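You operate a simulated robot arm through the tools that you are given. There is no shell and no other tool.

You are at the controls of a simulated robot arm. One attempt, no reset.

TASK
Press sample can 92 until the display grades it, then slide it out.
Fine: can on the slide tray, tray IN, red lever DOWN; red lever UP before you slide it OUT; leave the can on the tray and the blue lever shut.

Only the result counts: the job must be done as asked and must still hold three seconds after the hand-in. Knocking over, shifting, dropping, spilling or breaking anything else fails it.

THE ROBOT
A 7-joint arm with a two-finger parallel gripper, fixed in place. Base frame: the origin is at the foot of the arm, x ahead of it, y to its left, z up; the work surface is at about z = 0. Readings come in mm, rad, newtons and seconds.
With the tool pointing down near the work surface it reaches from about 260 to 680 mm from the base axis. Its first joint turns from -2.897 to 2.897 rad. Payload 2.5 kg.
Tool frame: the origin (TCP) lies between the finger pads and is the grasp point; the fingertips stand 30 mm ahead of it; z points along the fingers, y is the line along which they close. The gripper opens to 94 mm. The fingers are 28 mm wide and 10 mm thick; the gripper's body (50 by 96 mm) begins 55 mm behind the TCP.
Orientation is that of the tool frame in the base frame, as a unit quaternion [x, y, z, w]. With the fingers straight down and closing along the base's y, the tool's x points along the base's -x, its y along +y and its z along -z.

THE INTERFACE
- The arm moves only by the tool send_rows. Its argument "series" is a list of rows, each a list of 7 numbers: the shift along the base's x, y, z in mm, then the turn, a rotation vector about the base's x, y, z in degrees, then the opening, from 0 (shut) to 1 (fully open). In form: [[x, y, z, wx, wy, wz, grip], ...]. A call has 1 to 20 rows; each row is the pose to reach, as a shift and turn from the pose commanded when the call began. Rows are played at 5 a second. More than 50 mm and 0.15 rad between two rows, or a gripper value outside its range, and nothing of the call is played. Where a pose cannot be reached the arm comes as near as it can. A force on the tool above 70 N (or 10 N above the force at the start of the call, whichever is more), or a blocked arm, ends the call early, and 0.2 s more pass. The fingers move at their own pace (about 72 mm/s each) and stop on an object; they squeeze with about 27 N. The grip force told is the motor's: it shows also when the fingers shut on nothing. Time passes only in rows, and 0.2 s behind the last, so rows that repeat a pose let the fingers close. The reply holds the time, the measured pose of the TCP, the force on the tool along the base axes, the opening and the grip force, in the units named above and with some noise, with the torque about the TCP (base axes, N m) and any sound that the robot's microphone picked up, and new pictures: "pictures" is both (left out), scene, wrist or none.
- Cameras (640 x 400 px; columns grow to the right, rows downward): "scene" is fixed at [43.9, -489.1, 604.5]; the picture's right is [0.80, -0.59, 0.00], its down [-0.21, -0.28, -0.94] and it looks along [0.56, 0.75, -0.35] (base axes); focal length 354 px, centre (320, 200). "wrist" rides on the gripper at [76, 14, -102] in the tool frame; the picture's right is [-0.18, 0.98, 0.00], its down [-0.75, -0.14, -0.64] and it looks along [-0.63, -0.12, 0.77] (tool axes); focal length 243 px, centre (320, 200). There is no depth. A picture from a camera that has moved, and an enlarged one, comes with that camera's place and axes in the base frame and with its lens. The place of the scene camera against the robot may be out by one fixed shift of up to 18 mm in any direction.
- enlarge(camera, box): a new picture of the part [left, top, right, bottom] of that camera's present view, enlarged. It takes no simulated time.
- hand_in(): hands the job in; it is judged then, once.

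Places have to be worked out from the pictures, the camera data and where the tool is seen. Open the gripper and draw the arm clear of the work before you hand the job in, unless the task says otherwise.

The tools are called as name(argument=value, ...) on one line, values as JSON. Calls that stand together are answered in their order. send_rows: Moves the arm, as the interface text tells. Its arguments: {"type":"object","properties":{"series":{"type":"array","items":{"type":"array","items":{"type":"number"}}},"pictures":{"type":"string","enum":["both","scene","wrist","none"]}},"required":["series"]} The other tools are called the same way: enlarge (camera, box) takes an enlarged picture of a part of a camera's view; hand_in () hands the job in.

At the start:

```text
clock: 0.0
eef_pos: [362.9, 143.3, 467.1]
ee_rot: [0.001, 1.0, 0.0, 0.001]
force: [0.3, -0.6, -0.5]
ft_torque: [0.01, 0.0, 0.01]
gripper_width: 94.0
grasp_force: 0.0
```

scene: 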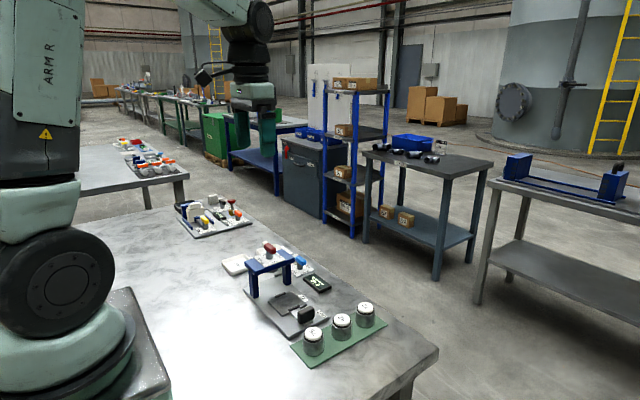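
wrist: 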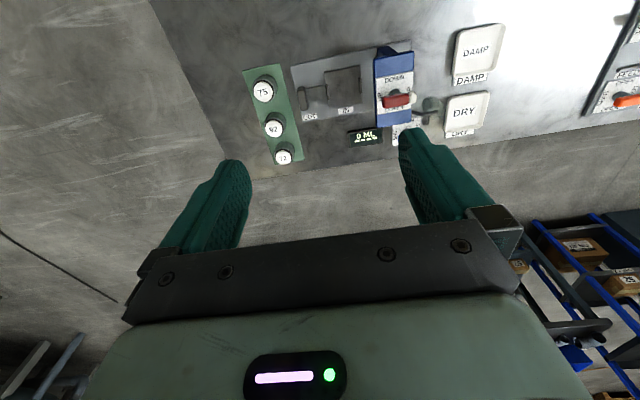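

I'll begin by looking closely at the station in both cameras to work out where the cans, tray and levers are.

enlarge(camera="scene", box=[210, 230, 400, 370])

enlarge(camera="wrist", box=[230, 10, 520, 180])

```text
2.86 times, centred on (305, 300) of scene
camera zoom: at [43.9, -489.1, 604.5], right [0.8, -0.59, 0.0], down [-0.21, -0.28, -0.94], along [0.56, 0.75, -0.35], focal length 1010 px, centre (363, -86)
```

zoom: 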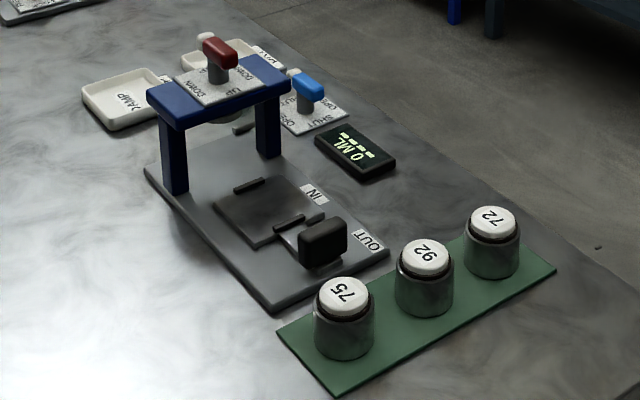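

```text
2.21 times, centred on (375, 95) of wrist
camera zoom: at [287.3, 156.7, 568.8], right [0.18, 0.98, 0.0], down [0.75, -0.14, 0.64], along [0.63, -0.12, -0.77], focal length 535 px, centre (199, 432)
```

zoom: 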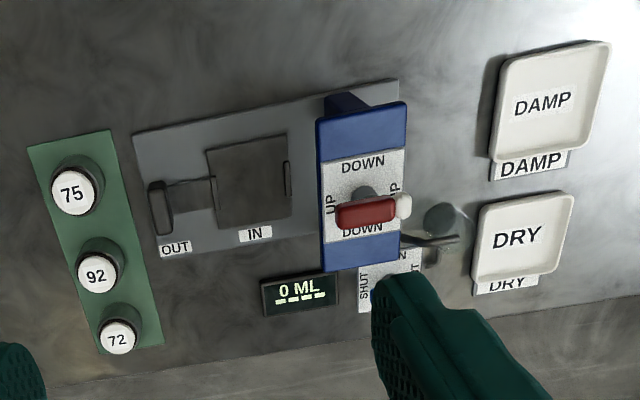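

The cans stand near y≈15 with 92 in the middle at about (487, 14). The tray and gate are at x≈440, with the lever near y≈250. I'll move to a lower viewpoint further back to measure these better.

send_rows(series=[[-20, -10, -30, 0, 0, 0, 1], [-40, -20, -60, 0, 0, 0, 1], [-60, -30, -90, 0, 0, 0, 1], [-63, -43, -117, 0, 0, 0, 1], [-63, -43, -117, 0, 0, 0, 1]])

```text
clock: 1.2
eef_pos: [301.4, 101.5, 350.5]
ee_rot: [0.0, 1.0, 0.0, -0.001]
force: [0.0, -0.3, 1.5]
ft_torque: [0.0, 0.03, 0.01]
gripper_width: 94.1
grasp_force: 0.0
camera wrist: at [224.2, 113.8, 452.1], right [0.18, 0.98, 0.0], down [0.75, -0.14, 0.64], along [0.63, -0.12, -0.77], focal length 243 px, centre (320, 200)
```

scene: 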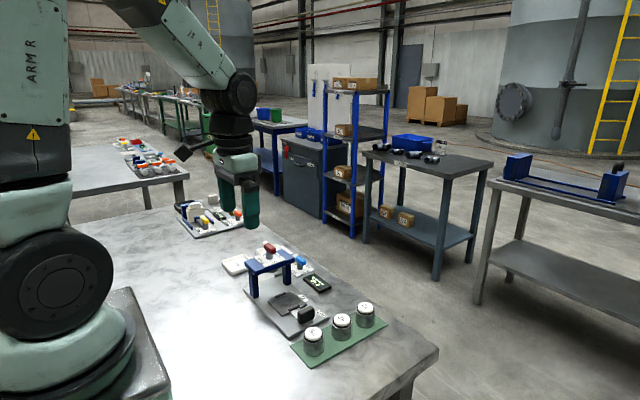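
wrist: 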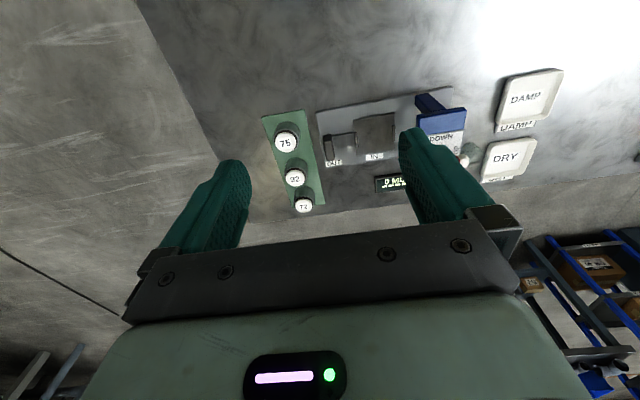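

enlarge(camera="wrist", box=[250, 70, 480, 220])

```text
2.67 times, centred on (365, 145) of wrist
camera zoom: at [224.2, 113.8, 452.1], right [0.18, 0.98, 0.0], down [0.75, -0.14, 0.64], along [0.63, -0.12, -0.77], focal length 647 px, centre (200, 347)
```

zoom: 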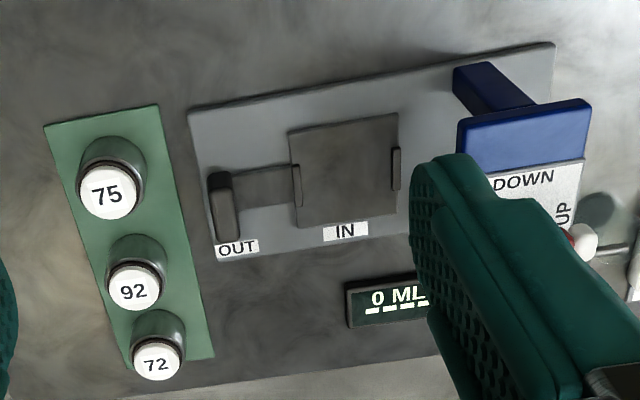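

Can 92 is the middle one, and the tray handle sits at OUT. I'll move above the cans for a close view that fixes their position and height.

send_rows(series=[[28, -18, -26, 0, 0, 0, 1], [56, -36, -52, 0, 0, 0, 1], [84, -54, -78, 0, 0, 0, 1], [112, -72, -104, 0, 0, 0, 1], [140, -88, -130, 0, 0, 0, 1], [140, -88, -130, 0, 0, 0, 1]], pictures="both")

enlarge(camera="wrist", box=[200, 40, 520, 240])

```text
clock: 2.6
eef_pos: [440.7, 12.8, 220.9]
ee_rot: [0.0, 1.0, 0.001, 0.0]
force: [-0.5, -0.3, -0.5]
ft_torque: [0.02, 0.02, -0.05]
gripper_width: 93.8
grasp_force: 0.1
camera wrist: at [364.8, 26.1, 322.3], right [0.18, 0.98, 0.0], down [0.75, -0.14, 0.64], along [0.63, -0.12, -0.77], focal length 243 px, centre (320, 200)
```

scene: 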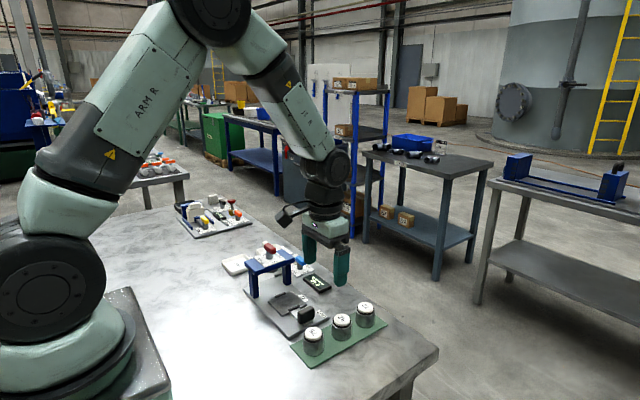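
wrist: 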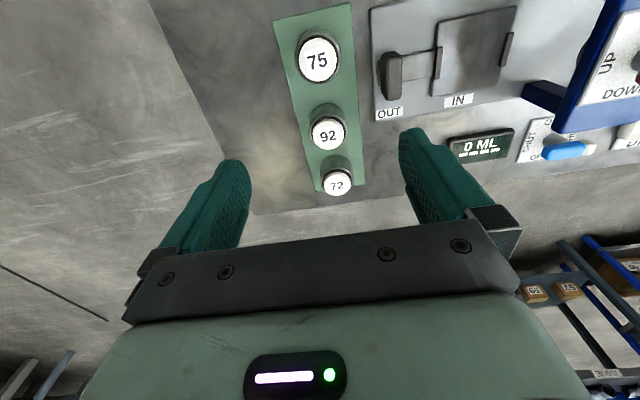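

```text
2.00 times, centred on (360, 140) of wrist
camera zoom: at [364.8, 26.1, 322.3], right [0.18, 0.98, 0.0], down [0.75, -0.14, 0.64], along [0.63, -0.12, -0.77], focal length 485 px, centre (240, 320)
```

zoom: 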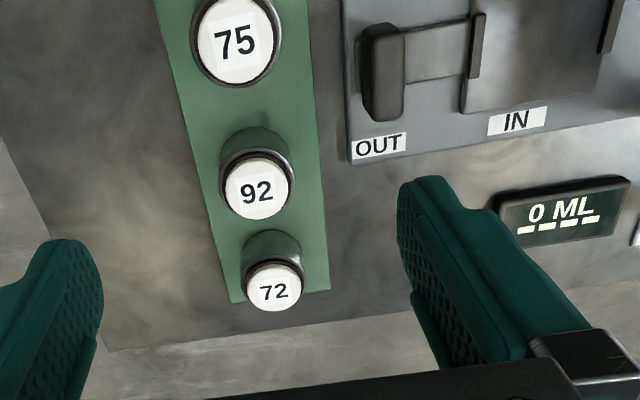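

The cap ray passes through roughly x≈513−0.46z and y≈13. I'll go lower above can 92 with the fingertips well clear of it, to get a better baseline for its height.

send_rows(series=[[23, 0, -25, 0, 0, 0, 1], [46, 1, -50, 0, 0, 0, 1], [46, 1, -80, 0, 0, 0, 1], [46, 1, -80, 0, 0, 0, 1]], pictures="both")

enlarge(camera="wrist", box=[200, 40, 520, 240])

enlarge(camera="scene", box=[220, 220, 400, 370])

```text
clock: 3.6
eef_pos: [486.9, 12.8, 139.4]
ee_rot: [0.001, 1.0, 0.0, 0.0]
force: [-0.1, -0.8, 0.0]
ft_torque: [0.03, 0.01, 0.02]
gripper_width: 93.9
grasp_force: 0.2
camera wrist: at [410.4, 27.1, 241.8], right [0.18, 0.98, 0.0], down [0.75, -0.14, 0.64], along [0.63, -0.12, -0.77], focal length 243 px, centre (320, 200)
```

scene: 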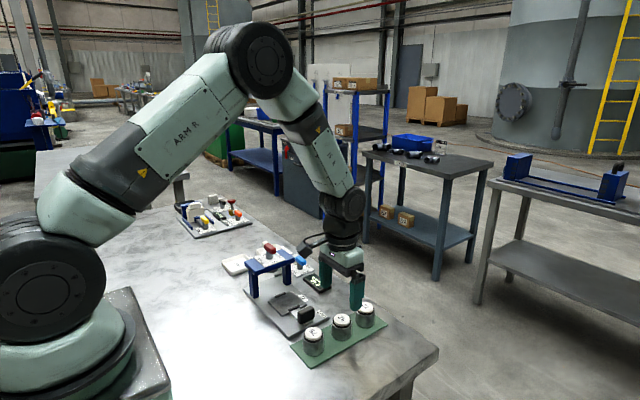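
wrist: 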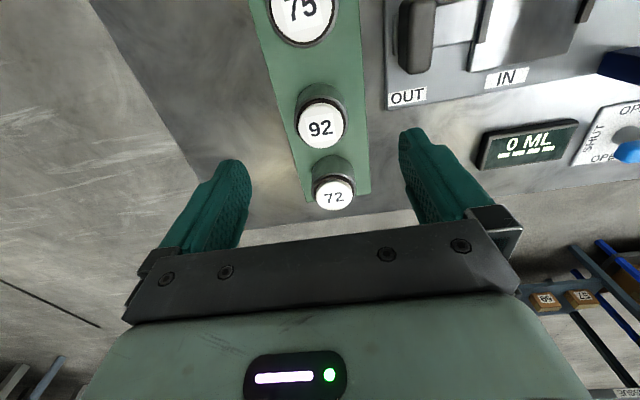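

```text
2.00 times, centred on (360, 140) of wrist
camera zoom: at [410.4, 27.1, 241.8], right [0.18, 0.98, 0.0], down [0.75, -0.14, 0.64], along [0.63, -0.12, -0.77], focal length 485 px, centre (240, 320)
```

zoom: 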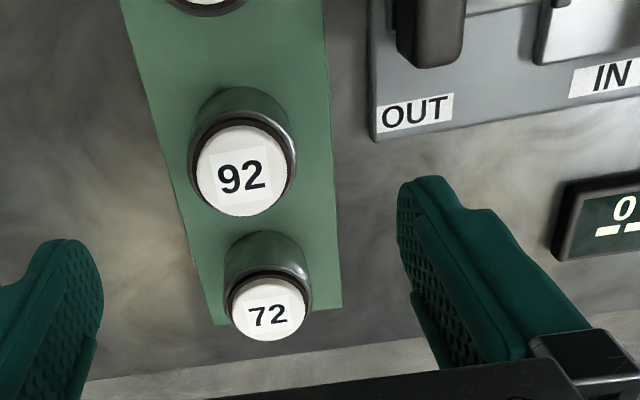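

```text
2.67 times, centred on (310, 295) of scene
camera zoom: at [43.9, -489.1, 604.5], right [0.8, -0.59, 0.0], down [-0.21, -0.28, -0.94], along [0.56, 0.75, -0.35], focal length 943 px, centre (347, -53)
```

zoom: 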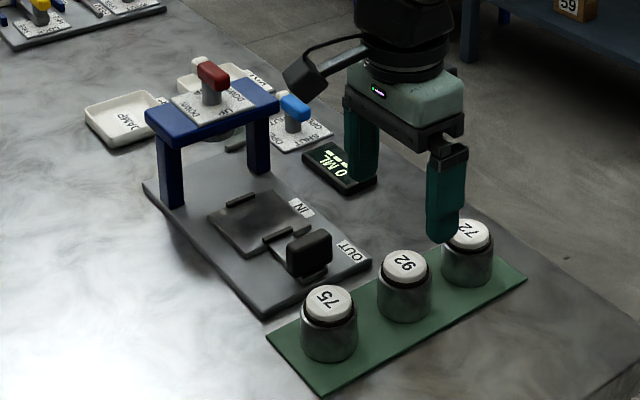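

From all the views, can 92 sits at about (488, 13) with its top at z≈55. The TCP is already over it, so I'll go down to TCP z=50 with the fingertips at about z=20, then close.

send_rows(series=[[1, 0, -25, 0, 0, 0, 1], [2, 0, -50, 0, 0, 0, 1], [2, 0, -70, 0, 0, 0, 1], [2, 0, -70, 0, 0, 0, 1]], pictures="both")

enlarge(camera="wrist", box=[200, 40, 520, 240])

enlarge(camera="scene", box=[260, 220, 420, 370])

```text
clock: 4.6
eef_pos: [488.2, 13.9, 69.8]
ee_rot: [-0.001, 1.0, 0.0, 0.0]
force: [-0.6, 0.1, 0.8]
ft_torque: [0.01, 0.01, 0.04]
gripper_width: 94.0
grasp_force: 0.0
camera wrist: at [412.1, 26.9, 171.2], right [0.18, 0.98, 0.0], down [0.75, -0.14, 0.64], along [0.63, -0.12, -0.77], focal length 243 px, centre (320, 200)
```

scene: 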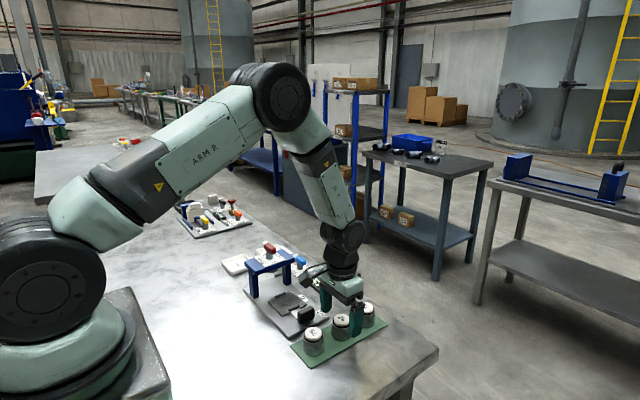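
wrist: 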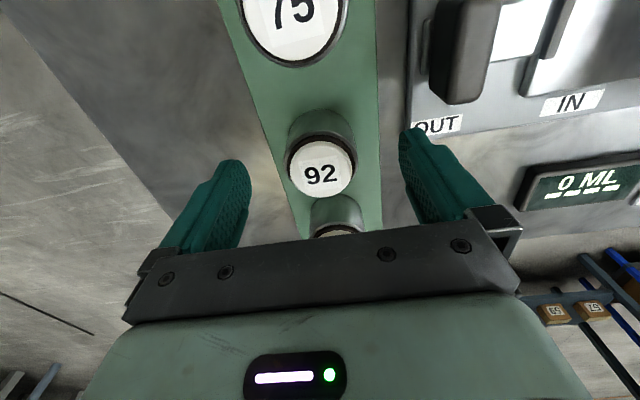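

```text
2.00 times, centred on (360, 140) of wrist
camera zoom: at [412.1, 26.9, 171.2], right [0.18, 0.98, 0.0], down [0.75, -0.14, 0.64], along [0.63, -0.12, -0.77], focal length 485 px, centre (240, 320)
```

zoom: 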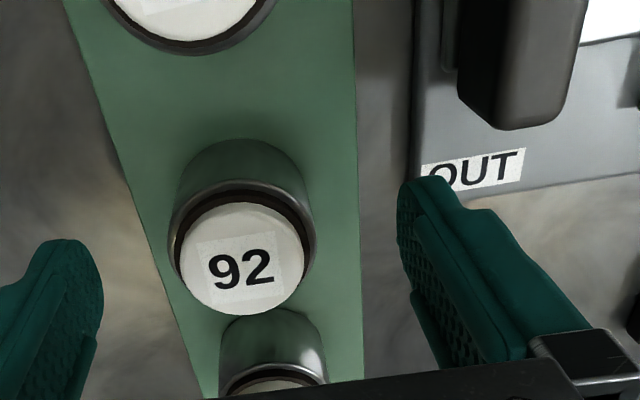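

```text
2.67 times, centred on (340, 295) of scene
camera zoom: at [43.9, -489.1, 604.5], right [0.8, -0.59, 0.0], down [-0.21, -0.28, -0.94], along [0.56, 0.75, -0.35], focal length 943 px, centre (267, -53)
```

zoom: 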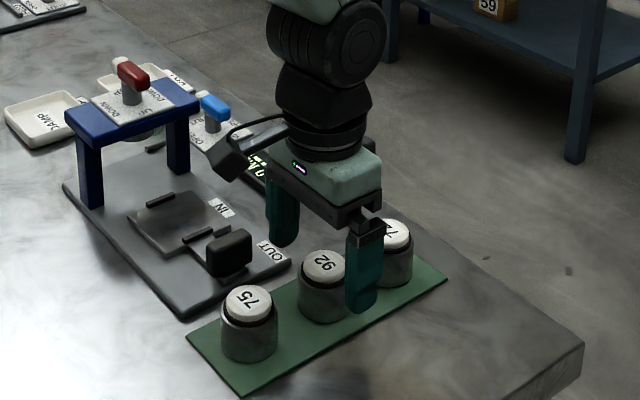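

The updated fix puts can 92 at about (489.5, 13) with its top at z≈51, and the fingers clear everything around it. I'll lower the last 20 mm and close on the body.

send_rows(series=[[1, 0, -12, 0, 0, 0, 1], [1.5, 0, -22, 0, 0, 0, 1], [1.5, 0, -22, 0, 0, 0, 0], [1.5, 0, -22, 0, 0, 0, 0], [1.5, 0, -22, 0, 0, 0, 0], [1.5, 0, -22, 0, 0, 0, 0]], pictures="both")

```text
clock: 6.0
eef_pos: [490.9, 12.8, 47.5]
ee_rot: [0.001, 1.0, 0.0, 0.0]
force: [0.9, -0.4, 0.4]
ft_torque: [0.0, -0.03, -0.01]
gripper_width: 46.9
grasp_force: 26.6
camera wrist: at [413.4, 26.5, 149.6], right [0.18, 0.98, 0.0], down [0.75, -0.14, 0.64], along [0.63, -0.12, -0.77], focal length 243 px, centre (320, 200)
```

scene: 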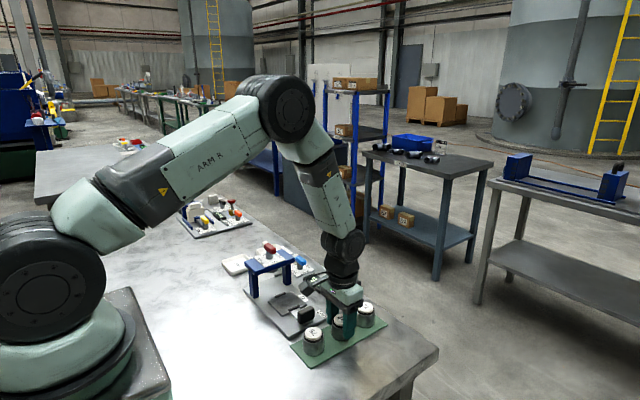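
wrist: 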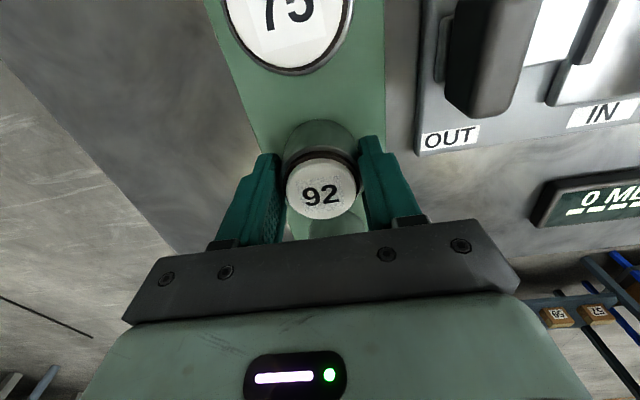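

The can is gripped: width 46.9 mm, 27 N. I'll lift it, then turn the tool +90° about z so the gripper body stays narrow towards the gate, moving to around (443, 90).

send_rows(series=[[0, 0, 40, 0, 0, 0, 0], [0, 0, 80, 0, 0, 0, 0], [0, 0, 120, 0, 0, 0, 0], [-4, 6, 130, 0, 0, 7.5, 0], [-8, 12, 130, 0, 0, 15, 0], [-12, 18, 130, 0, 0, 22.5, 0], [-16, 24, 130, 0, 0, 30, 0], [-20, 30, 130, 0, 0, 37.5, 0], [-24, 36, 130, 0, 0, 45, 0], [-28, 42, 130, 0, 0, 52.5, 0], [-32, 48, 130, 0, 0, 60, 0], [-36, 54, 130, 0, 0, 67.5, 0], [-40, 60, 130, 0, 0, 75, 0], [-44, 66, 130, 0, 0, 82.5, 0], [-46.4, 76.7, 130, 0, 0, 90, 0], [-46.4, 76.7, 130, 0, 0, 90, 0]], pictures="both")

enlarge(camera="wrist", box=[200, 0, 520, 200])

enlarge(camera="scene", box=[220, 220, 400, 370])

```text
clock: 9.4
eef_pos: [442.3, 90.3, 177.8]
ee_rot: [-0.707, 0.707, 0.0, 0.0]
force: [0.3, 0.4, -1.4]
ft_torque: [-0.02, 0.0, 0.01]
gripper_width: 46.5
grasp_force: 27.8
camera wrist: at [429.3, 13.1, 279.7], right [-0.98, 0.18, 0.0], down [0.14, 0.75, 0.64], along [0.12, 0.63, -0.77], focal length 243 px, centre (320, 200)
```

scene: 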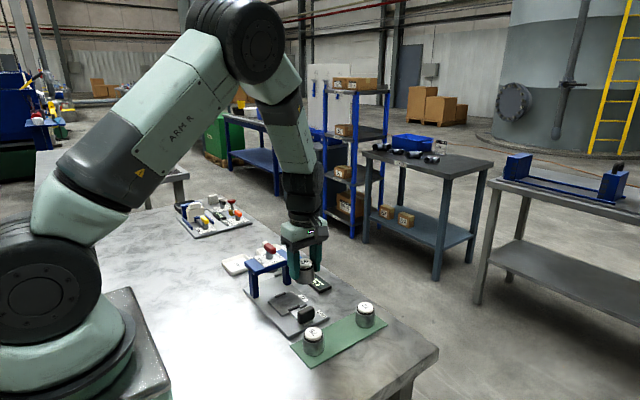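
wrist: 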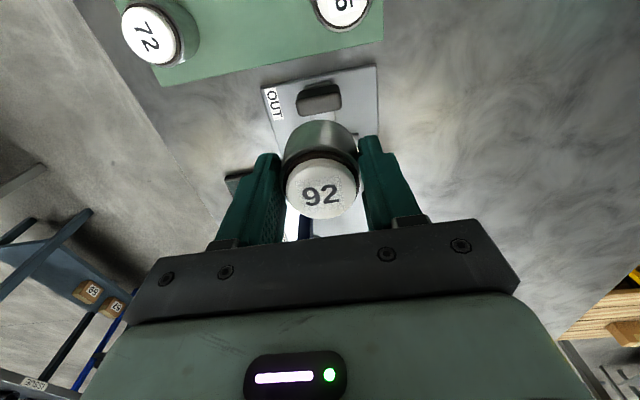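

```text
2.00 times, centred on (360, 100) of wrist
camera zoom: at [429.3, 13.1, 279.7], right [-0.98, 0.18, 0.0], down [0.14, 0.75, 0.64], along [0.12, 0.63, -0.77], focal length 485 px, centre (240, 400)
```

zoom: 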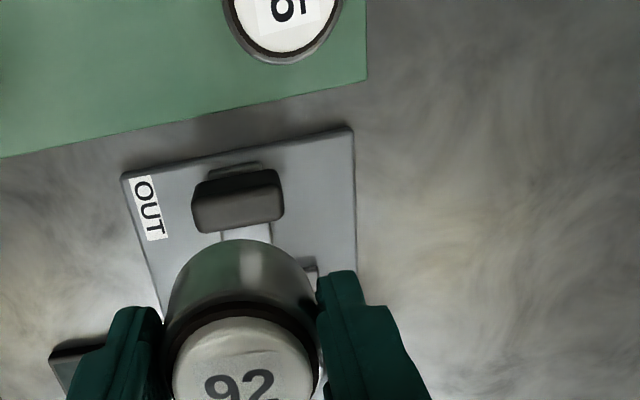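

```text
2.67 times, centred on (310, 295) of scene
camera zoom: at [43.9, -489.1, 604.5], right [0.8, -0.59, 0.0], down [-0.21, -0.28, -0.94], along [0.56, 0.75, -0.35], focal length 943 px, centre (347, -53)
```

zoom: 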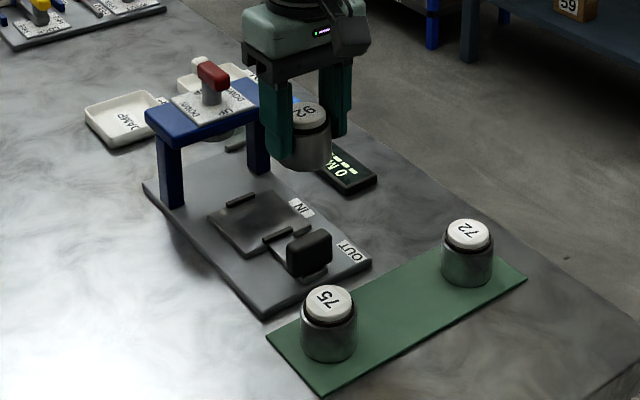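

The turn went well and the can is firmly held. The handle is about 44 mm long in x, centred near (445, 90), and the tray centre works out at about (445, 180). I'll move over the tray and part-way down, then check.

send_rows(series=[[1, 30, 0, 0, 0, 0, 0], [2, 60, 0, 0, 0, 0, 0], [2, 90, 0, 0, 0, 0, 0], [2, 90, -30, 0, 0, 0, 0], [2, 90, -60, 0, 0, 0, 0], [2, 90, -85, 0, 0, 0, 0], [2, 90, -85, 0, 0, 0, 0]], pictures="both")

enlarge(camera="wrist", box=[160, 0, 480, 200])

enlarge(camera="scene", box=[220, 210, 380, 350])

```text
clock: 11.0
eef_pos: [446.8, 180.4, 94.2]
ee_rot: [-0.707, 0.707, 0.0, 0.0]
force: [-0.5, 0.1, -1.3]
ft_torque: [-0.01, 0.01, 0.0]
gripper_width: 47.1
grasp_force: 27.0
camera wrist: at [431.9, 103.1, 195.2], right [-0.98, 0.18, 0.0], down [0.14, 0.75, 0.64], along [0.12, 0.63, -0.77], focal length 243 px, centre (320, 200)
```

scene: 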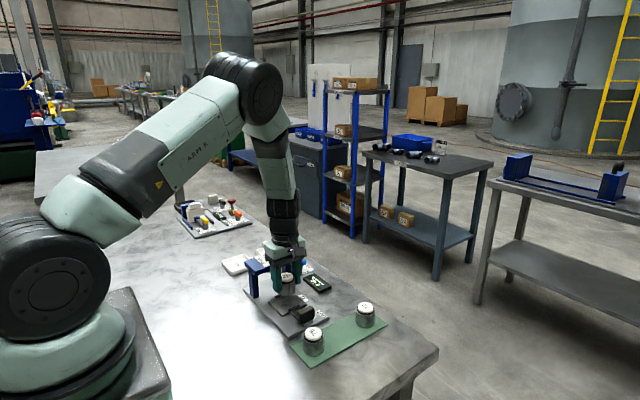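
wrist: 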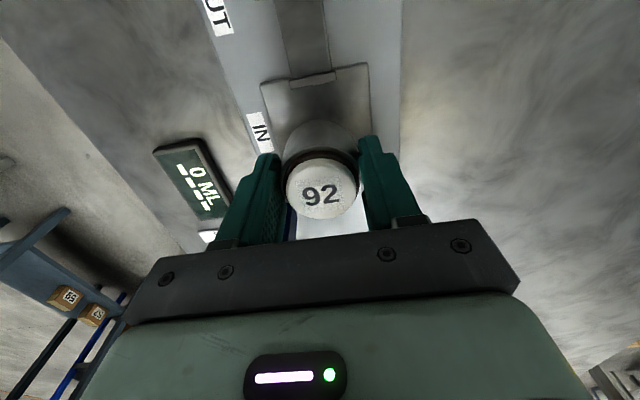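

```text
2.00 times, centred on (320, 100) of wrist
camera zoom: at [431.9, 103.1, 195.2], right [-0.98, 0.18, 0.0], down [0.14, 0.75, 0.64], along [0.12, 0.63, -0.77], focal length 485 px, centre (320, 400)
```

zoom: 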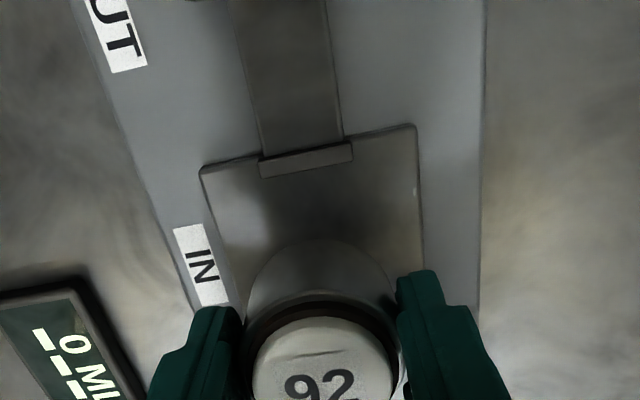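

```text
2.86 times, centred on (300, 280) of scene
camera zoom: at [43.9, -489.1, 604.5], right [0.8, -0.59, 0.0], down [-0.21, -0.28, -0.94], along [0.56, 0.75, -0.35], focal length 1010 px, centre (377, -29)
```

zoom: 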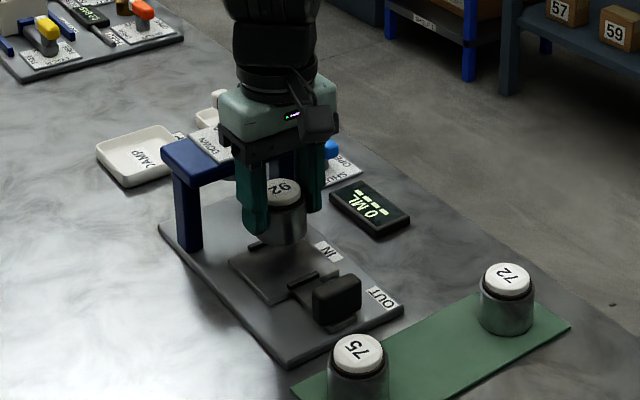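

The tray spans x≈407–481 and starts at y≈142, so its centre is about (444, 179.5), and the can is right above it. I'll lower slowly and watch the force for contact.

send_rows(series=[[-0.5, -0.5, -12, 0, 0, 0, 0], [-1, -0.5, -24, 0, 0, 0, 0], [-1, -0.5, -28, 0, 0, 0, 0], [-1, -0.5, -30, 0, 0, 0, 0]], pictures="scene")

enlarge(camera="scene", box=[250, 240, 340, 320])

```text
clock: 12.0
eef_pos: [444.7, 180.0, 63.1]
ee_rot: [-0.707, 0.707, -0.001, 0.0]
force: [0.3, 0.2, -0.9]
ft_torque: [0.01, 0.04, 0.03]
gripper_width: 46.9
grasp_force: 26.6
```

scene: 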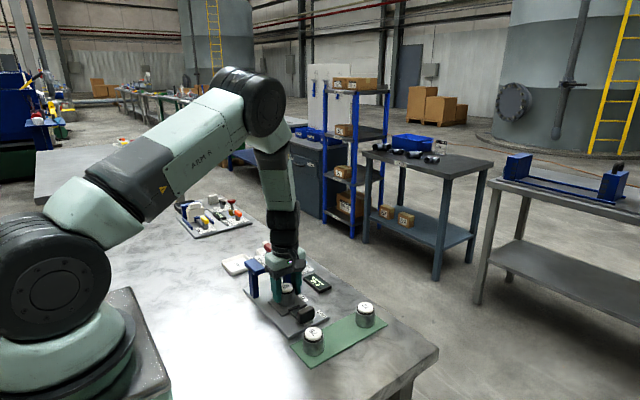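

```text
5.00 times, centred on (295, 280) of scene
camera zoom: at [43.9, -489.1, 604.5], right [0.8, -0.59, 0.0], down [-0.21, -0.28, -0.94], along [0.56, 0.75, -0.35], focal length 1768 px, centre (445, -200)
```

zoom: 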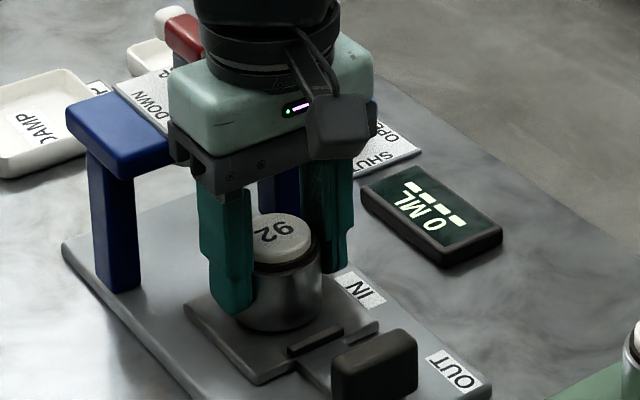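

No contact yet at TCP z=63. I'll continue down in small steps.

send_rows(series=[[0, 0, -1.5, 0, 0, 0, 0], [0, 0, -3, 0, 0, 0, 0]], pictures="none")

```text
clock: 12.6
eef_pos: [445.5, 179.9, 61.3]
ee_rot: [-0.707, 0.707, 0.0, 0.001]
force: [-6.4, 0.0, 22.2]
ft_torque: [0.02, 0.4, 0.0]
gripper_width: 47.1
grasp_force: 27.3
```

Contact at TCP z≈61 with 22 N upward, so the can is resting on the tray. I'll release it, rise straight up, and look.

send_rows(series=[[0, 0, -2, 0, 0, 0, 0.7], [0, 0, -1.5, 0, 0, 0, 0.7], [0, 0, -1.5, 0, 0, 0, 0.75], [0, 0, 20, 0, 0, 0, 0.75], [0, 0, 45, 0, 0, 0, 0.75], [0, -20, 70, 0, 0, 0, 0.75], [0, -60, 90, 0, 0, 0, 0.75], [0, -90, 110, 0, 0, 0, 0.75], [0, -90, 110, 0, 0, 0, 0.75]], pictures="both")

enlarge(camera="wrist", box=[200, 40, 440, 240])

enlarge(camera="scene", box=[230, 230, 350, 330])

```text
clock: 14.6
eef_pos: [444.5, 89.9, 169.8]
ee_rot: [0.707, -0.707, 0.0, 0.0]
force: [-0.3, 0.1, -0.3]
ft_torque: [-0.03, -0.02, -0.02]
gripper_width: 70.4
grasp_force: 0.1
camera wrist: at [429.6, 12.9, 271.9], right [-0.98, 0.18, 0.0], down [0.14, 0.75, 0.64], along [0.12, 0.63, -0.77], focal length 243 px, centre (320, 200)
```

scene: 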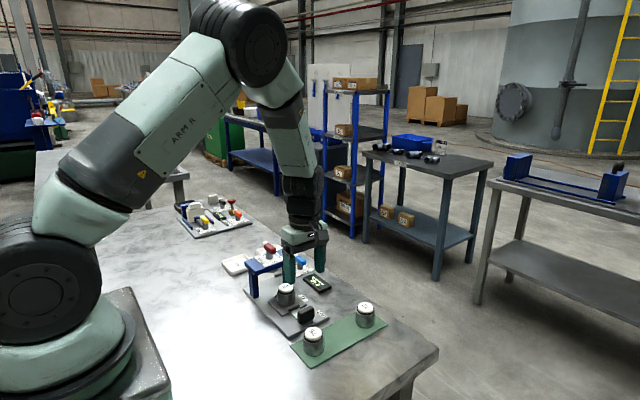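
wrist: 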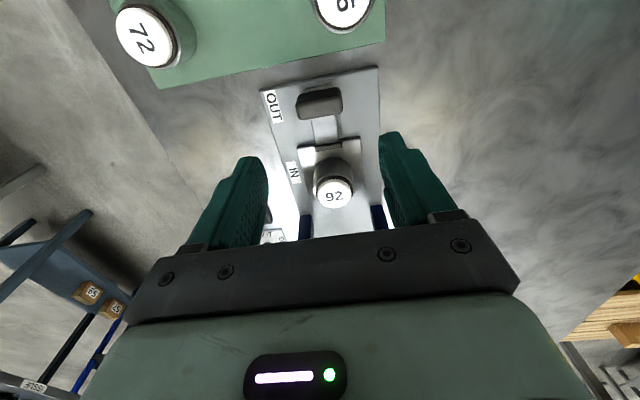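

```text
2.00 times, centred on (320, 140) of wrist
camera zoom: at [429.6, 12.9, 271.9], right [-0.98, 0.18, 0.0], down [0.14, 0.75, 0.64], along [0.12, 0.63, -0.77], focal length 485 px, centre (320, 320)
```

zoom: 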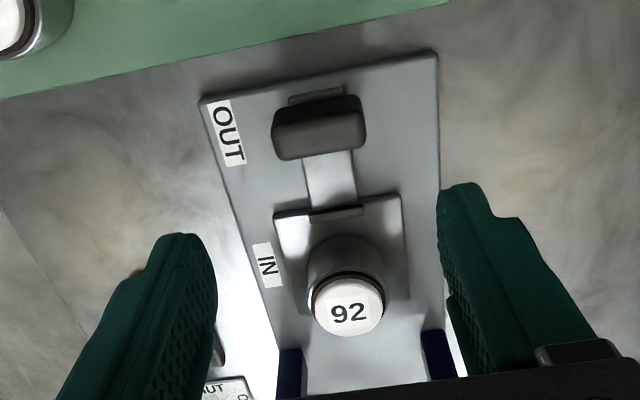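

```text
4.00 times, centred on (290, 280) of scene
camera zoom: at [43.9, -489.1, 604.5], right [0.8, -0.59, 0.0], down [-0.21, -0.28, -0.94], along [0.56, 0.75, -0.35], focal length 1414 px, centre (440, -120)
```

zoom: 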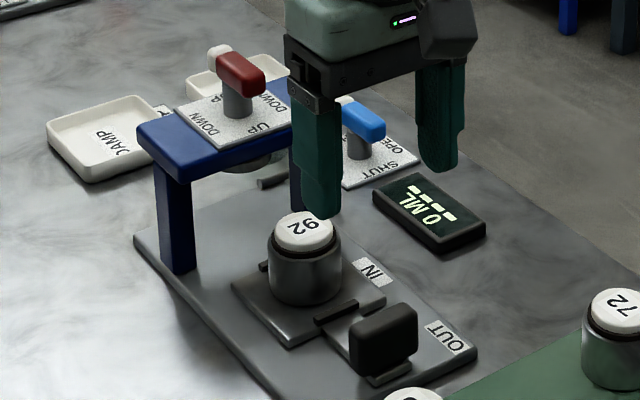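

The can stands upright in the middle of the tray. Next is the handle, at about (444.5, 91) and 44 mm long in x. I'll descend with the fingers straddling its ends and check before closing.

send_rows(series=[[0.5, 1, -40, 0, 0, 0, 0.75], [0.5, 2, -75, 0, 0, 0, 0.75], [0.5, 2, -92, 0, 0, 0, 0.75], [0.5, 2, -92, 0, 0, 0, 0.75]], pictures="both")

enlarge(camera="wrist", box=[200, 80, 440, 240])

enlarge(camera="scene", box=[250, 240, 370, 340])

```text
clock: 15.6
eef_pos: [446.9, 91.4, 78.4]
ee_rot: [-0.707, 0.707, 0.001, 0.0]
force: [-0.4, -0.1, 0.0]
ft_torque: [0.02, -0.02, 0.0]
gripper_width: 70.6
grasp_force: 0.2
camera wrist: at [431.6, 14.3, 180.0], right [-0.98, 0.18, 0.0], down [0.14, 0.75, 0.64], along [0.12, 0.63, -0.77], focal length 243 px, centre (320, 200)
```

scene: 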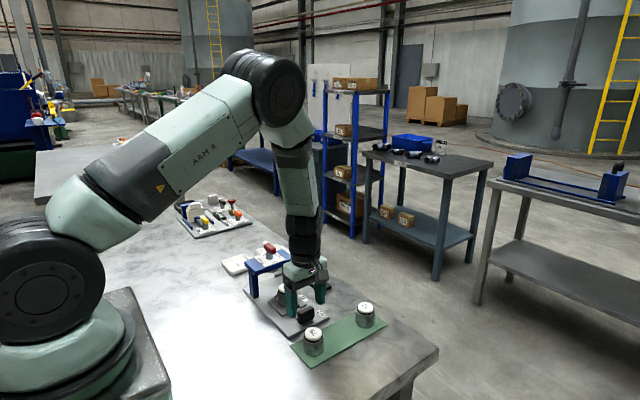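
wrist: 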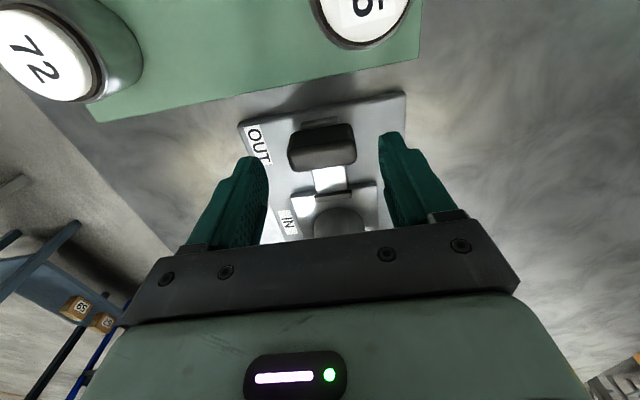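

```text
2.50 times, centred on (320, 160) of wrist
camera zoom: at [431.6, 14.3, 180.0], right [-0.98, 0.18, 0.0], down [0.14, 0.75, 0.64], along [0.12, 0.63, -0.77], focal length 606 px, centre (320, 300)
```

zoom: 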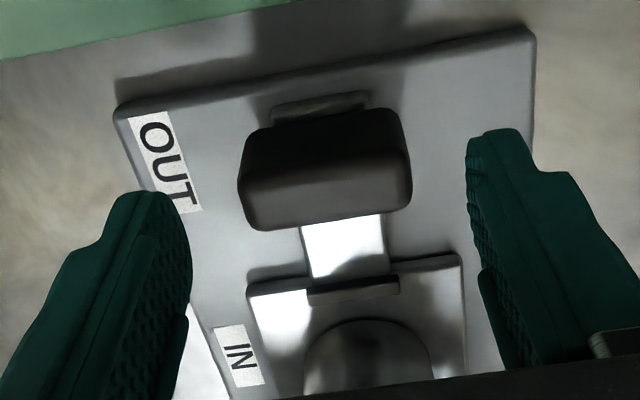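

```text
4.00 times, centred on (310, 290) of scene
camera zoom: at [43.9, -489.1, 604.5], right [0.8, -0.59, 0.0], down [-0.21, -0.28, -0.94], along [0.56, 0.75, -0.35], focal length 1414 px, centre (360, -160)
```

zoom: 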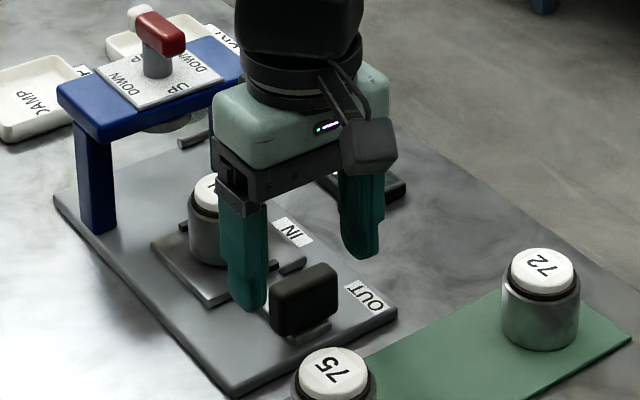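

The handle block runs from x≈423 to 466, y≈83–96, with its top at z≈50. It sits well between the fingers, so I'll lower to TCP z≈54 and close on its ends.

send_rows(series=[[0, -1, -12, 0, 0, 0, 0.75], [0, -1.5, -24, 0, 0, 0, 0.75], [0, -1.5, -24, 0, 0, 0, 0], [0, -1.5, -24, 0, 0, 0, 0], [0, -1.5, -24, 0, 0, 0, 0]], pictures="both")

enlarge(camera="scene", box=[250, 240, 370, 340])

```text
clock: 16.8
eef_pos: [444.7, 90.8, 55.4]
ee_rot: [0.707, -0.707, 0.0, 0.001]
force: [-17.4, -0.6, 16.3]
ft_torque: [-0.19, -0.74, -0.15]
gripper_width: 43.7
grasp_force: 44.6
camera wrist: at [430.6, 12.8, 156.4], right [-0.98, 0.18, 0.0], down [0.14, 0.75, 0.64], along [0.12, 0.63, -0.77], focal length 243 px, centre (320, 200)
```

scene: 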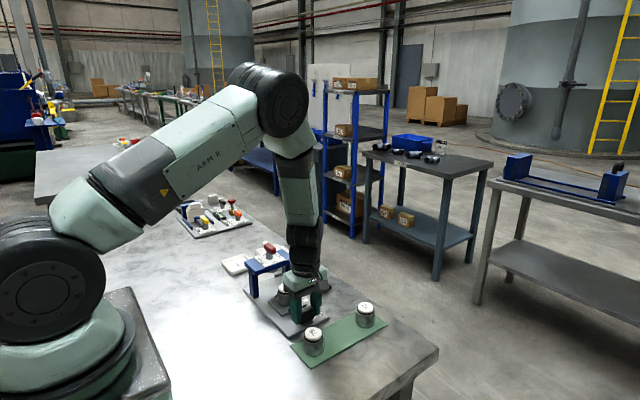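
wrist: 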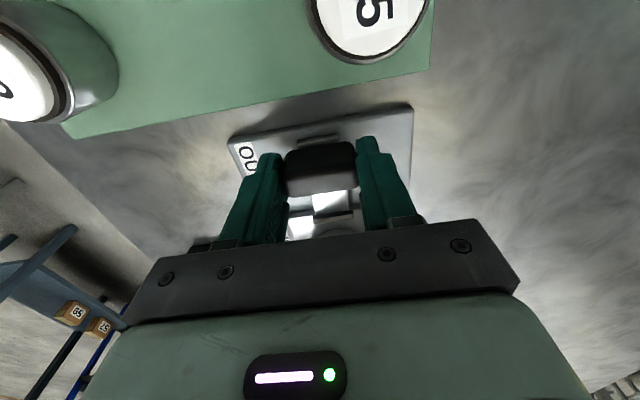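

```text
4.00 times, centred on (310, 290) of scene
camera zoom: at [43.9, -489.1, 604.5], right [0.8, -0.59, 0.0], down [-0.21, -0.28, -0.94], along [0.56, 0.75, -0.35], focal length 1414 px, centre (360, -160)
```

zoom: 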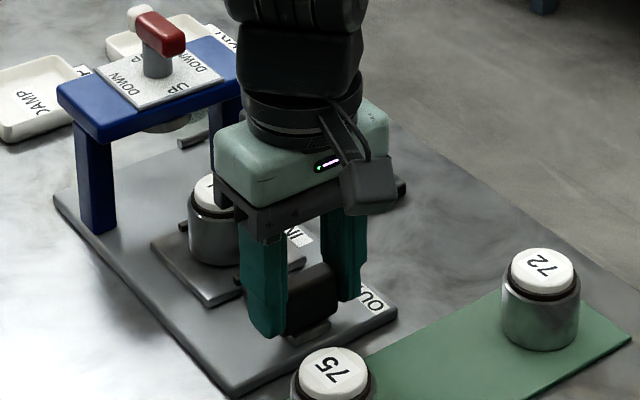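

The handle is gripped at width 43.7 with a side load of −17 N in x, so the TCP is a little too far in +x. I'll relax that load before sliding.

send_rows(series=[[-1, 0, 0.5, 0, 0, 0, 0], [-1.5, 0, 0.5, 0, 0, 0, 0]], pictures="none")

```text
clock: 17.4
eef_pos: [444.9, 90.4, 55.6]
ee_rot: [-0.707, 0.708, -0.001, 0.001]
force: [-0.6, 1.2, 2.6]
ft_torque: [-0.56, 1.32, 0.14]
gripper_width: 44.3
grasp_force: 44.7
```

The load is relieved. Now I'll slide the tray in along +y, first part-way, to check that the handle and can move together.

send_rows(series=[[0, 4, 0, 0, 0, 0, 0], [0, 10, 0, 0, 0, 0, 0], [0, 18, 0, 0, 0, 0, 0], [0, 26, 0, 0, 0, 0, 0], [0, 34, 0, 0, 0, 0, 0], [0, 40, 0, 0, 0, 0, 0]], pictures="both")

enlarge(camera="scene", box=[240, 230, 360, 330])

```text
clock: 18.8
eef_pos: [444.7, 130.2, 55.0]
ee_rot: [0.708, -0.707, 0.001, -0.001]
force: [9.6, -0.4, 1.9]
ft_torque: [-0.72, 0.71, 0.15]
gripper_width: 43.6
grasp_force: 44.9
camera wrist: at [430.1, 53.2, 156.3], right [-0.98, 0.18, 0.0], down [0.14, 0.75, 0.64], along [0.12, 0.63, -0.77], focal length 243 px, centre (320, 200)
```

scene: 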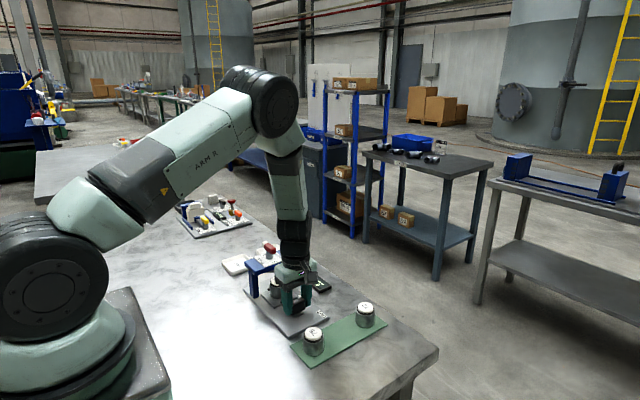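
wrist: 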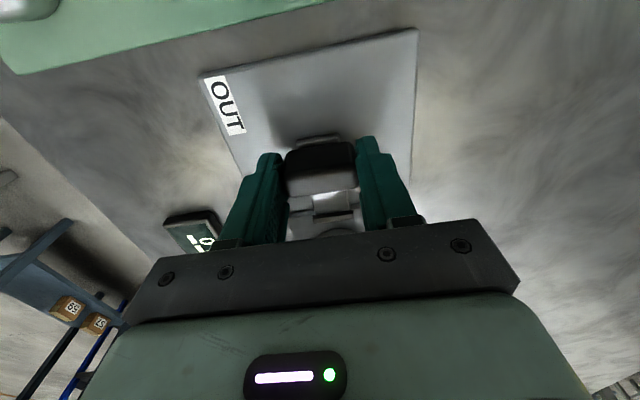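

```text
4.00 times, centred on (300, 280) of scene
camera zoom: at [43.9, -489.1, 604.5], right [0.8, -0.59, 0.0], down [-0.21, -0.28, -0.94], along [0.56, 0.75, -0.35], focal length 1414 px, centre (400, -120)
```

zoom: 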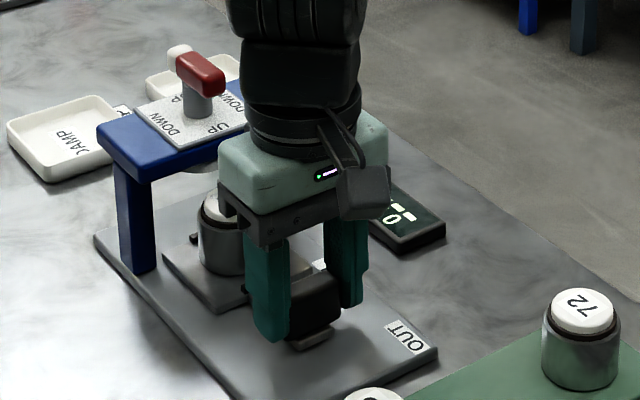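

The tray and can travel smoothly with almost no drag. I'll continue inwards and check near the expected end of travel.

send_rows(series=[[0, 6, 0, 0, 0, 0, 0], [0, 12, 0, 0, 0, 0, 0], [0, 18, 0, 0, 0, 0, 0], [0, 24, 0, 0, 0, 0, 0], [0, 28, 0, 0, 0, 0, 0], [0, 31, 0, 0, 0, 0, 0]], pictures="both")

enlarge(camera="scene", box=[230, 220, 350, 320])

```text
clock: 20.2
eef_pos: [446.2, 160.8, 56.2]
ee_rot: [-0.707, 0.707, 0.0, 0.001]
force: [28.0, -0.9, -8.9]
ft_torque: [-0.71, 0.48, 0.37]
gripper_width: 43.7
grasp_force: 45.3
camera wrist: at [429.9, 83.9, 156.3], right [-0.98, 0.18, 0.0], down [0.14, 0.75, 0.64], along [0.12, 0.63, -0.77], focal length 243 px, centre (320, 200)
```

scene: 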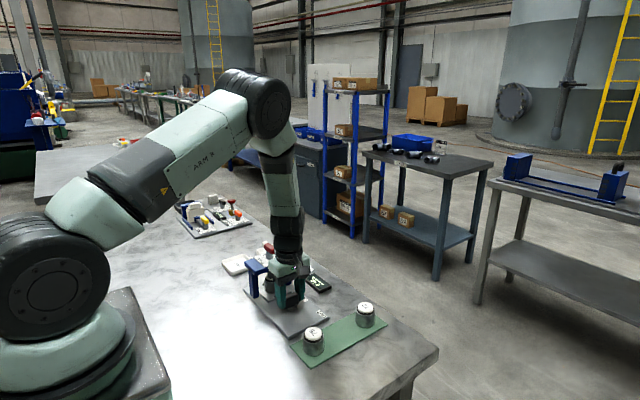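
wrist: 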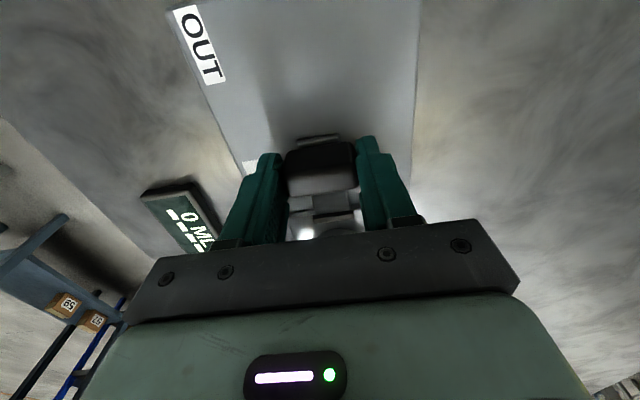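

```text
4.00 times, centred on (290, 270) of scene
camera zoom: at [43.9, -489.1, 604.5], right [0.8, -0.59, 0.0], down [-0.21, -0.28, -0.94], along [0.56, 0.75, -0.35], focal length 1414 px, centre (440, -80)
```

zoom: 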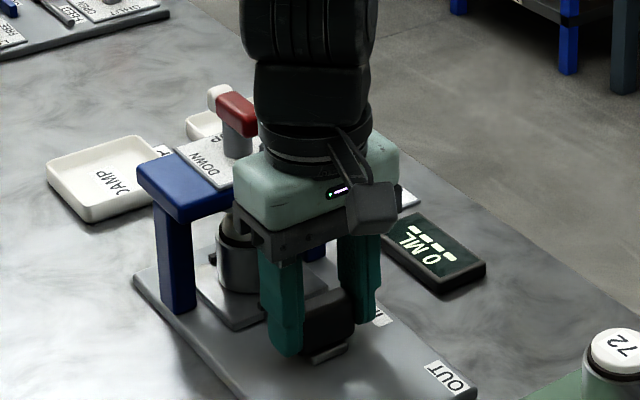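

A side load of +28 N shows the slide runs slightly towards +x as it goes in. I'll correct x by about 2.5 mm and push on in small steps to find the end stop.

send_rows(series=[[2, 0, 0, 0, 0, 0, 0], [2.5, 2, 0, 0, 0, 0, 0], [2.6, 4, 0, 0, 0, 0, 0], [2.7, 6, 0, 0, 0, 0, 0]], pictures="scene")

```text
clock: 21.2
eef_pos: [444.6, 168.3, 54.8]
ee_rot: [0.707, -0.707, -0.001, 0.0]
force: [-7.7, -0.1, 18.4]
ft_torque: [1.07, -0.68, -0.4]
gripper_width: 43.7
grasp_force: 45.6
```

scene: 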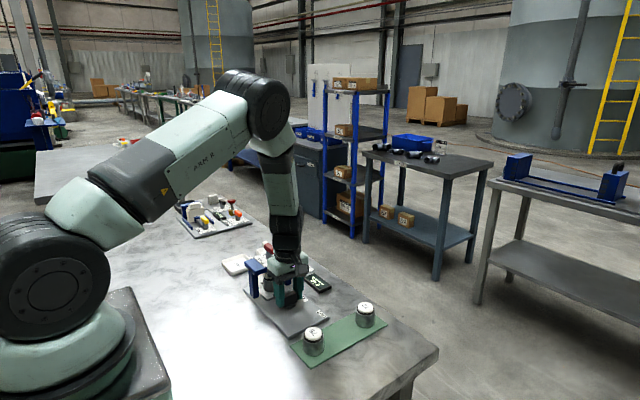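

Still no end-stop force in y at 167. I'll push on a little and watch the y force.

send_rows(series=[[-0.5, 2, 0, 0, 0, 0, 0], [-0.5, 4, 0, 0, 0, 0, 0]], pictures="none")

```text
clock: 21.8
eef_pos: [444.8, 172.6, 54.4]
ee_rot: [0.708, -0.706, -0.001, 0.001]
force: [-16.8, 0.1, 25.0]
ft_torque: [0.82, -0.53, -0.14]
gripper_width: 43.9
grasp_force: 45.2
```

No stop yet at 171, so I'll look at where the tray is relative to the gate and the IN mark.

enlarge(camera="scene", box=[230, 220, 350, 320])

enlarge(camera="wrist", box=[200, 80, 440, 240])

```text
4.00 times, centred on (290, 270) of scene
camera zoom: at [43.9, -489.1, 604.5], right [0.8, -0.59, 0.0], down [-0.21, -0.28, -0.94], along [0.56, 0.75, -0.35], focal length 1414 px, centre (440, -80)
```

zoom: 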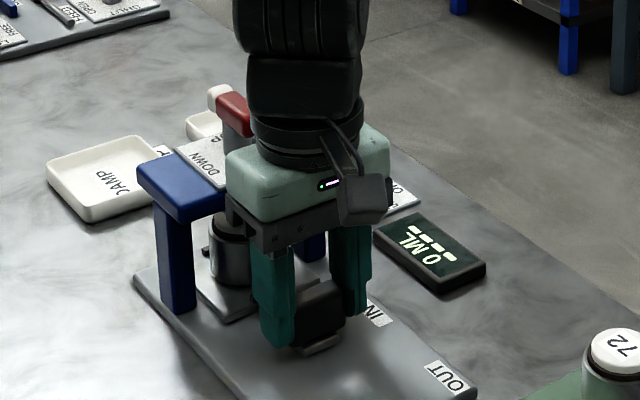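

```text
2.50 times, centred on (320, 160) of wrist
camera zoom: at [430.7, 94.6, 156.5], right [-0.98, 0.18, 0.0], down [0.14, 0.75, 0.64], along [0.12, 0.63, -0.77], focal length 606 px, centre (320, 300)
```

zoom: 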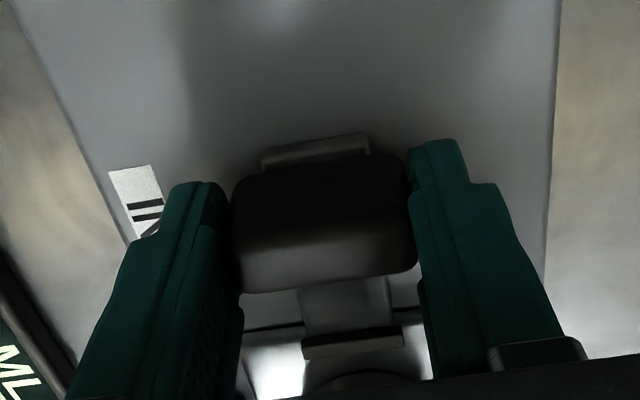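

The OUT label centre is at y≈91 and the IN label at y≈176, so full travel is about 85 mm and around 4–5 mm remains. I'll continue slowly to the stop.

send_rows(series=[[-1, 1, 0.5, 0, 0, 0, 0], [-1.2, 3, 0.8, 0, 0, 0, 0], [-1.2, 5, 0.8, 0, 0, 0, 0]], pictures="none")

```text
clock: 22.6
eef_pos: [445.4, 174.6, 56.0]
ee_rot: [-0.707, 0.707, -0.001, -0.001]
force: [-9.0, -10.0, 8.0]
ft_torque: [1.19, -0.54, 0.65]
gripper_width: 44.0
grasp_force: 45.3
```

A y reaction of −10 N has appeared at about 175, which is probably the stop. One more small push will confirm it.

send_rows(series=[[0, 1, 0, 0, 0, 0, 0], [0, 2, 0, 0, 0, 0, 0]], pictures="none")

```text
clock: 23.2
eef_pos: [445.5, 174.2, 54.0]
ee_rot: [-0.706, 0.708, -0.002, -0.003]
force: [-6.3, -28.4, 6.4]
ft_torque: [0.61, -0.63, 0.88]
gripper_width: 44.1
grasp_force: 44.6
```

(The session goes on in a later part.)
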